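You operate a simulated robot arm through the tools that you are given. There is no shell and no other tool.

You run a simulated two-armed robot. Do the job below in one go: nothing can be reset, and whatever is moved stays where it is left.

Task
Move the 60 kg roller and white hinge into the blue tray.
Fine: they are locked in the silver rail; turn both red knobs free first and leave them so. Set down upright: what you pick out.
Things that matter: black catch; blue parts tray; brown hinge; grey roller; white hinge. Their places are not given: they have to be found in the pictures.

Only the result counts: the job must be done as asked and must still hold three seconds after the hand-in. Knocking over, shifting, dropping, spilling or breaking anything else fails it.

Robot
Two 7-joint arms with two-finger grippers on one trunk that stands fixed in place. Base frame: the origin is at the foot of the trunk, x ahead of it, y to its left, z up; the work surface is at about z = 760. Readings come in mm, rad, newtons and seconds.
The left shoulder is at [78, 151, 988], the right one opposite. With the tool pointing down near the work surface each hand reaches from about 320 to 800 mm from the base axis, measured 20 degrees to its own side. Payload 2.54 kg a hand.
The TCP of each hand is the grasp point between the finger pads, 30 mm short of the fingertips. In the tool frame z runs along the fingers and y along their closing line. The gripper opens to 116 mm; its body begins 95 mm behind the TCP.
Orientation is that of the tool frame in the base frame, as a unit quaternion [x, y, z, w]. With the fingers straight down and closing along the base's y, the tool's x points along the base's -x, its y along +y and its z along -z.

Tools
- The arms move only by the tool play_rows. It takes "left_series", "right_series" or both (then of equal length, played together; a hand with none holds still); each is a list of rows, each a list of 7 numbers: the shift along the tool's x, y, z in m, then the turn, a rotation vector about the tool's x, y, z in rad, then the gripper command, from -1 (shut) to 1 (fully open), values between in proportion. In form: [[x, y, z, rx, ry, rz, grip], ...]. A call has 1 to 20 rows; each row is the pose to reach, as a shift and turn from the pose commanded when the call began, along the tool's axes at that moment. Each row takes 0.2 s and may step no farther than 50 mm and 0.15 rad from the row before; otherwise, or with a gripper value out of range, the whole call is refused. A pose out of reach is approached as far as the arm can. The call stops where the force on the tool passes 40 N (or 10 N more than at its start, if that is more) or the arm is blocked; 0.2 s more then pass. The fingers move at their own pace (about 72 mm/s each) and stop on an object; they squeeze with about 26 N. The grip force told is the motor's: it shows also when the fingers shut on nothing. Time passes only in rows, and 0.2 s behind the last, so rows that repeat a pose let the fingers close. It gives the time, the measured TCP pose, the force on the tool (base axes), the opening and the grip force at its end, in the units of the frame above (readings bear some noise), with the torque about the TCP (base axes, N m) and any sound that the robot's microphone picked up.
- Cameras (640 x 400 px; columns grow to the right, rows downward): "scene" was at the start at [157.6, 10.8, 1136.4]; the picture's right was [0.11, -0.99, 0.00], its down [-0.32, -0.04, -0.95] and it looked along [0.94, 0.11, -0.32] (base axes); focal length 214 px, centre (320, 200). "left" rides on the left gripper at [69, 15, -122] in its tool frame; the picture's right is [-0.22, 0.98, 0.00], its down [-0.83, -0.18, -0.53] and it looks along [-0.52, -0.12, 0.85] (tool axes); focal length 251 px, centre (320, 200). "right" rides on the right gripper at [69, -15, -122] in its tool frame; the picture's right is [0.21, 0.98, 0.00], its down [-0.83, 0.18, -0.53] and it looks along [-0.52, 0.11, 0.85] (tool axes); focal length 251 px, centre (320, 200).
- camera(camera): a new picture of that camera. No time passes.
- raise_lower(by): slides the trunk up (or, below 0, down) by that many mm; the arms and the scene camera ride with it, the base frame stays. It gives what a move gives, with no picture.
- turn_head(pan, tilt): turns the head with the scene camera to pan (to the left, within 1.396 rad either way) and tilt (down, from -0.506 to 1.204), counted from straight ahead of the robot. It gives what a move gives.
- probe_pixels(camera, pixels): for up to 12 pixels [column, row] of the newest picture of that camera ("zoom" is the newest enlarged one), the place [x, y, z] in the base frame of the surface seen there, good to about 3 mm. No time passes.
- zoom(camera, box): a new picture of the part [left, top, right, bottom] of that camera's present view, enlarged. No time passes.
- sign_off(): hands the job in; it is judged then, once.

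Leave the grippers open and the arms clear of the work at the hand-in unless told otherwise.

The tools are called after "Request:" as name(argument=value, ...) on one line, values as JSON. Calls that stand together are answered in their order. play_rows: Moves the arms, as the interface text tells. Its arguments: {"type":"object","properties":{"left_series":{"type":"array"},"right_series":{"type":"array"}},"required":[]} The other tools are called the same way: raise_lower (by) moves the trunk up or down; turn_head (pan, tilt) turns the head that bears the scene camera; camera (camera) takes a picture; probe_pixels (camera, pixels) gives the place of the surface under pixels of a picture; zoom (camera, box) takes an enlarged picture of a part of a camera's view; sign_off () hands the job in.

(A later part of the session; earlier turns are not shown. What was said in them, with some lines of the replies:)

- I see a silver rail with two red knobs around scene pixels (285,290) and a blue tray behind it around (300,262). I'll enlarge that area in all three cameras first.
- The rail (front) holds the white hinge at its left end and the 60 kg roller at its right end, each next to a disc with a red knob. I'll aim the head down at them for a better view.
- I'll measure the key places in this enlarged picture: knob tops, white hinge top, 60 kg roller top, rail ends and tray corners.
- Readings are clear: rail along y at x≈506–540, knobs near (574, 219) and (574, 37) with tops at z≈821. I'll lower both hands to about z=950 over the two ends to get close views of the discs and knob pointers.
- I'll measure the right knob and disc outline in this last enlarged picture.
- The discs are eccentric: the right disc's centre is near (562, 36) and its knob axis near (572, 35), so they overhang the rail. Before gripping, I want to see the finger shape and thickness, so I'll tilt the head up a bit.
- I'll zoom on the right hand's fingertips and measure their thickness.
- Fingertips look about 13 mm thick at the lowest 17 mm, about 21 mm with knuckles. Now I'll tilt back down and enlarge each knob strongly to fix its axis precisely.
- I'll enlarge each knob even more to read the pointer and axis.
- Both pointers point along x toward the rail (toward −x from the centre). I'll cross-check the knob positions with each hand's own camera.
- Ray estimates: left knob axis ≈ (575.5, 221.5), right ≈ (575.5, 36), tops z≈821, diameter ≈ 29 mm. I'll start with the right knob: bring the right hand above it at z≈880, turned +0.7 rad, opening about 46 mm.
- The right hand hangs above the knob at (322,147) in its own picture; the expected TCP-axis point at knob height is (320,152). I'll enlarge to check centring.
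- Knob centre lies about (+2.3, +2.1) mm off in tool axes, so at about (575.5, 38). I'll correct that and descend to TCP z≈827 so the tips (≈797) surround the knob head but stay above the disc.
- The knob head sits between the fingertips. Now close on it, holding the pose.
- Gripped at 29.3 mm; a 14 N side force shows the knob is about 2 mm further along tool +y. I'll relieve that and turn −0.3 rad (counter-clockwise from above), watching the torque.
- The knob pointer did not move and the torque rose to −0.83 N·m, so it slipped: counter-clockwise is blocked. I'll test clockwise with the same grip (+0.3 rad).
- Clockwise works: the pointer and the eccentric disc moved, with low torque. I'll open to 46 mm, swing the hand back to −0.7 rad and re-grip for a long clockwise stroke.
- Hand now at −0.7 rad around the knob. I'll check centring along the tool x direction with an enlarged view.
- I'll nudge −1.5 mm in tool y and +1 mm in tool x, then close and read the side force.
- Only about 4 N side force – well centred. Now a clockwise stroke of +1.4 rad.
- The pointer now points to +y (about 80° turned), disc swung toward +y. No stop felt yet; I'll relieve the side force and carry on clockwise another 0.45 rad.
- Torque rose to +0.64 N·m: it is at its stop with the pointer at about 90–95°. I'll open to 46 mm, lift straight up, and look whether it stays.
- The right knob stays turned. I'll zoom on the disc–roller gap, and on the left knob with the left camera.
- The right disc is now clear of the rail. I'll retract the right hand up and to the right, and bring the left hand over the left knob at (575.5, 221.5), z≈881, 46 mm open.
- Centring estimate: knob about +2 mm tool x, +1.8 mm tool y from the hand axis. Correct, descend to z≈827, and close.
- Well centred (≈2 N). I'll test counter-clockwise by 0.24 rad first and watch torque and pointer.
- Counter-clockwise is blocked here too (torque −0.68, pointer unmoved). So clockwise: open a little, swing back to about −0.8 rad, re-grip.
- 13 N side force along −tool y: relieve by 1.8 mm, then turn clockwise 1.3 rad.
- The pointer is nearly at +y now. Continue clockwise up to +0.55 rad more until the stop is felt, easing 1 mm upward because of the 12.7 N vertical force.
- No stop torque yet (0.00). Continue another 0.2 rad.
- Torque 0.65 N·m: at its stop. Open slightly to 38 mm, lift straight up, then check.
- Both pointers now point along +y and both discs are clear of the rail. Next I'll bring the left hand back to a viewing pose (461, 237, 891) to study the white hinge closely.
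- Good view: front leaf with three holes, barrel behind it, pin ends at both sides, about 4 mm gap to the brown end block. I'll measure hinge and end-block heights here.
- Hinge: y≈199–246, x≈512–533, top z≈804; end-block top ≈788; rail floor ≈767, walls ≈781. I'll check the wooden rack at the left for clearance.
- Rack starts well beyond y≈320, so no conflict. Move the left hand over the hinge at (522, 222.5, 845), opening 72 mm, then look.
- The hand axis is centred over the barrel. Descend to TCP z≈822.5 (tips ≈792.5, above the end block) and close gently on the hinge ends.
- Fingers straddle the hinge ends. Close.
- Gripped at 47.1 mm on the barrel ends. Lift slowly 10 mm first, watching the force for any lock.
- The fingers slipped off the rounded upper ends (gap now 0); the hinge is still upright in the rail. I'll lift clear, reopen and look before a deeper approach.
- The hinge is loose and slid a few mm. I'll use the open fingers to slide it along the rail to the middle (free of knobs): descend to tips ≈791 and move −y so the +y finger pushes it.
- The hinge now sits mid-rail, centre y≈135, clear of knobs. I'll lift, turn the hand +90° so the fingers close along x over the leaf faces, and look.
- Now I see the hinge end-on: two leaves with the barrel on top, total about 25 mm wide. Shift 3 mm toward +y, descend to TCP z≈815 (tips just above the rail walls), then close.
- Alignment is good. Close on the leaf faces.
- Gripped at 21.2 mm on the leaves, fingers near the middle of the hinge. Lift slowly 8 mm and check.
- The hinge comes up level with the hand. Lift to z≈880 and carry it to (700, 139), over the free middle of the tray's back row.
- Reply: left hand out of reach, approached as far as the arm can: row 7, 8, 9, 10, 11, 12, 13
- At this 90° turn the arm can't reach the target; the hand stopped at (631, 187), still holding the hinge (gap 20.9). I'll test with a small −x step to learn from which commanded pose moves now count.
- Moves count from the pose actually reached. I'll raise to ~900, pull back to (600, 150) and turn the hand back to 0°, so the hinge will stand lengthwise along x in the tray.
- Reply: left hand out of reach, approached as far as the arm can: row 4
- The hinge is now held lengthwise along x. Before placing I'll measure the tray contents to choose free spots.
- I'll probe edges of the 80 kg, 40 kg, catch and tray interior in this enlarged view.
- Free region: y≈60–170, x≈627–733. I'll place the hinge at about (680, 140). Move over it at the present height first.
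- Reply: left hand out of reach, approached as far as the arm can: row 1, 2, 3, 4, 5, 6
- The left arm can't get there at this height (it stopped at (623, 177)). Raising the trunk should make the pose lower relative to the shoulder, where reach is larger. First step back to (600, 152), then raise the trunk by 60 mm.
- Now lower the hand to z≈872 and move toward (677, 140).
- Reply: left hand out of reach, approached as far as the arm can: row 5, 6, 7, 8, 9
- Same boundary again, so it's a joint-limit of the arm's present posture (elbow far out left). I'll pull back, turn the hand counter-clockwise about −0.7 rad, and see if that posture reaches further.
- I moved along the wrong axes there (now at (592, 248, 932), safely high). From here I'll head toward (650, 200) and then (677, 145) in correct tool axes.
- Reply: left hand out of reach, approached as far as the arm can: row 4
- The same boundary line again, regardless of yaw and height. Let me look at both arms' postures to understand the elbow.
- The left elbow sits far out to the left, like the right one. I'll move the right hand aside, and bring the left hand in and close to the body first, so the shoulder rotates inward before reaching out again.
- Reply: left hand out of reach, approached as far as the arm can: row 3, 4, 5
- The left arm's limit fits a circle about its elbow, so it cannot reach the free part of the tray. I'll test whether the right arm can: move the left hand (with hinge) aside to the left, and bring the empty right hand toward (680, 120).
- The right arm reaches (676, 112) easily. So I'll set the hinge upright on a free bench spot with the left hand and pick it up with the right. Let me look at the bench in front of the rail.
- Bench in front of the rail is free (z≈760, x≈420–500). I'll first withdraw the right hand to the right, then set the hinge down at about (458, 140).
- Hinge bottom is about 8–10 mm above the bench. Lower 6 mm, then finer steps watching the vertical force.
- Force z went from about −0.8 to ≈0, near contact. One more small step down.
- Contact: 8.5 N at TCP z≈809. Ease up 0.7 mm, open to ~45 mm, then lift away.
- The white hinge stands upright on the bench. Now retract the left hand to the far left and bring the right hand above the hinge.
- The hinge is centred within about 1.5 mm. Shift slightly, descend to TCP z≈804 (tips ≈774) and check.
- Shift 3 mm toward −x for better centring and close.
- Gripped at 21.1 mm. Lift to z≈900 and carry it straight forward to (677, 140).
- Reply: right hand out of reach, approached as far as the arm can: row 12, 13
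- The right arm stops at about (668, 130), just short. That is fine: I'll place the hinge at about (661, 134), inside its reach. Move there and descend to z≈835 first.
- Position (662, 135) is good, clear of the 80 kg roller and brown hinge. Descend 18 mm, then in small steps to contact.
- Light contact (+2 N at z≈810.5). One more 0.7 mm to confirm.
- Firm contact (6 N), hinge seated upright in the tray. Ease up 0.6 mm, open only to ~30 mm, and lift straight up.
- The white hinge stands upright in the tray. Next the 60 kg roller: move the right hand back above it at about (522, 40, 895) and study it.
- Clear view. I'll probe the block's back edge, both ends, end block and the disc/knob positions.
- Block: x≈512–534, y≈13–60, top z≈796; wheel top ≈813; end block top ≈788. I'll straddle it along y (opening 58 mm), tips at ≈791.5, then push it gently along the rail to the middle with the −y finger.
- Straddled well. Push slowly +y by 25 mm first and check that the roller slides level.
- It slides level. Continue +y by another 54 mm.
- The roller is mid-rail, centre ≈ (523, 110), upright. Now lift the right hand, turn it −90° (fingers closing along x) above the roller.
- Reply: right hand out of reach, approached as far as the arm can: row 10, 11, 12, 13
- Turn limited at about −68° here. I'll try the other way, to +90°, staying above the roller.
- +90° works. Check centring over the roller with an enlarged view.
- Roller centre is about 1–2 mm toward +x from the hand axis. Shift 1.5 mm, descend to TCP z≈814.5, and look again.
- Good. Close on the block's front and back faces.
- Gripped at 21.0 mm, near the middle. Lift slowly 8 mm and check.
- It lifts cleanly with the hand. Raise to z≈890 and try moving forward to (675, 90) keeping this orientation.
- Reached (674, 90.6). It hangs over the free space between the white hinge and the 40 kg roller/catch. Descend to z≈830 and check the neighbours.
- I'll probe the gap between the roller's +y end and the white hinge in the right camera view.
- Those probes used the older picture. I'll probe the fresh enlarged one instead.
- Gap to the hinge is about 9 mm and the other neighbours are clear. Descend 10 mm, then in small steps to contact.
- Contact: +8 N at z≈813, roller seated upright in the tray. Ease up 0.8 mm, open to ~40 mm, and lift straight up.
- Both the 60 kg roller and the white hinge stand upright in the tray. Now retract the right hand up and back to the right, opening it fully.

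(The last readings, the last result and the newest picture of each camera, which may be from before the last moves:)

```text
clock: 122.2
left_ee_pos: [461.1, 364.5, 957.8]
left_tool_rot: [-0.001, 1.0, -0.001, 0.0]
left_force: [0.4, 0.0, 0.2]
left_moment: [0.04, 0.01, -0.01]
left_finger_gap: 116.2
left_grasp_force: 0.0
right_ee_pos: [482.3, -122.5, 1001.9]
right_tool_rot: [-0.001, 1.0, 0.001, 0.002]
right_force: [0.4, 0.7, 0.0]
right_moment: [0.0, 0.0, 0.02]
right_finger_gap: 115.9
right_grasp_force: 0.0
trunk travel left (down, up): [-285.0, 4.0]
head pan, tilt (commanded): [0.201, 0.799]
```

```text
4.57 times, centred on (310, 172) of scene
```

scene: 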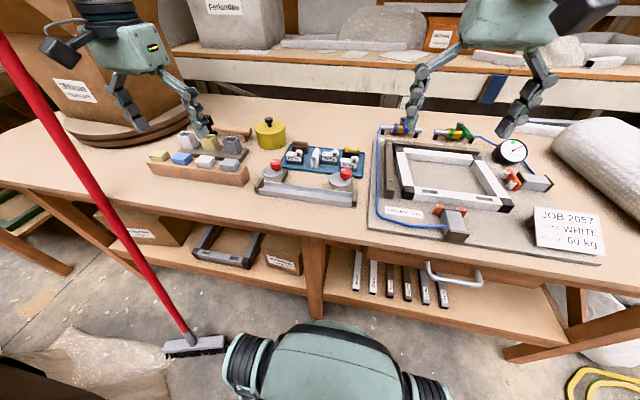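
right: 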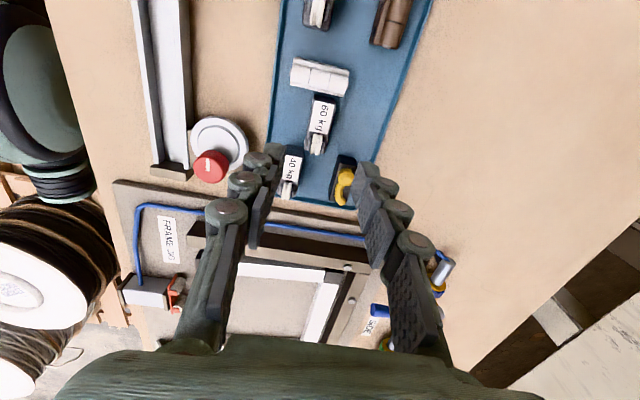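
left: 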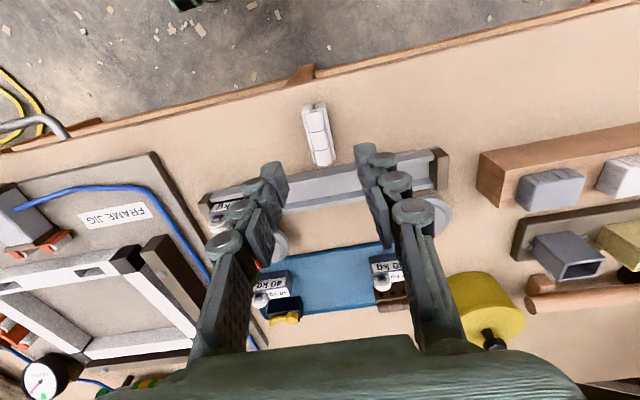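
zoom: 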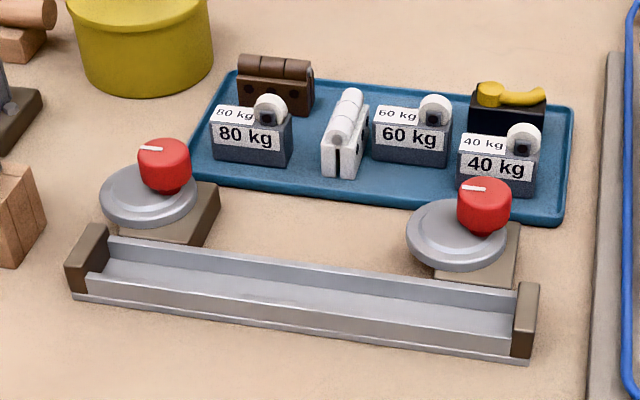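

The rail is empty, and both knobs are still turned free with their pointers at +y. All six parts stand in the tray, and the 80 kg, 40 kg, brown hinge and catch look undisturbed. Both hands are open and clear, so I'm handing in.

Request:
sign_off()

```text
The job is handed in.
```

The 60 kg roller and the white hinge are both standing upright in the blue tray, and I've handed the job in. I haven't been told whether it passed.

- **Knobs:** I turned both red knobs clockwise to their stops, about 90–95°, and left them there. They were still free at the last look.
- **White hinge:** My first grip slipped off its rounded ends, so I slid it along the rail for a better hold. The left arm couldn't reach the free part of the tray. I stood the hinge on the bench in front of the rail, then moved it into the tray with the right hand. It sits turned 90° from how it lay in the rail, lengthwise away from the robot.
- **60 kg roller:** I slid it to the middle of the rail and moved it straight into the tray with the right hand.
- **Everything else:** The 80 kg and 40 kg rollers, brown hinge and black catch looked undisturbed in the last picture. Both grippers are open and clear. I left the trunk 60 mm higher than it started.
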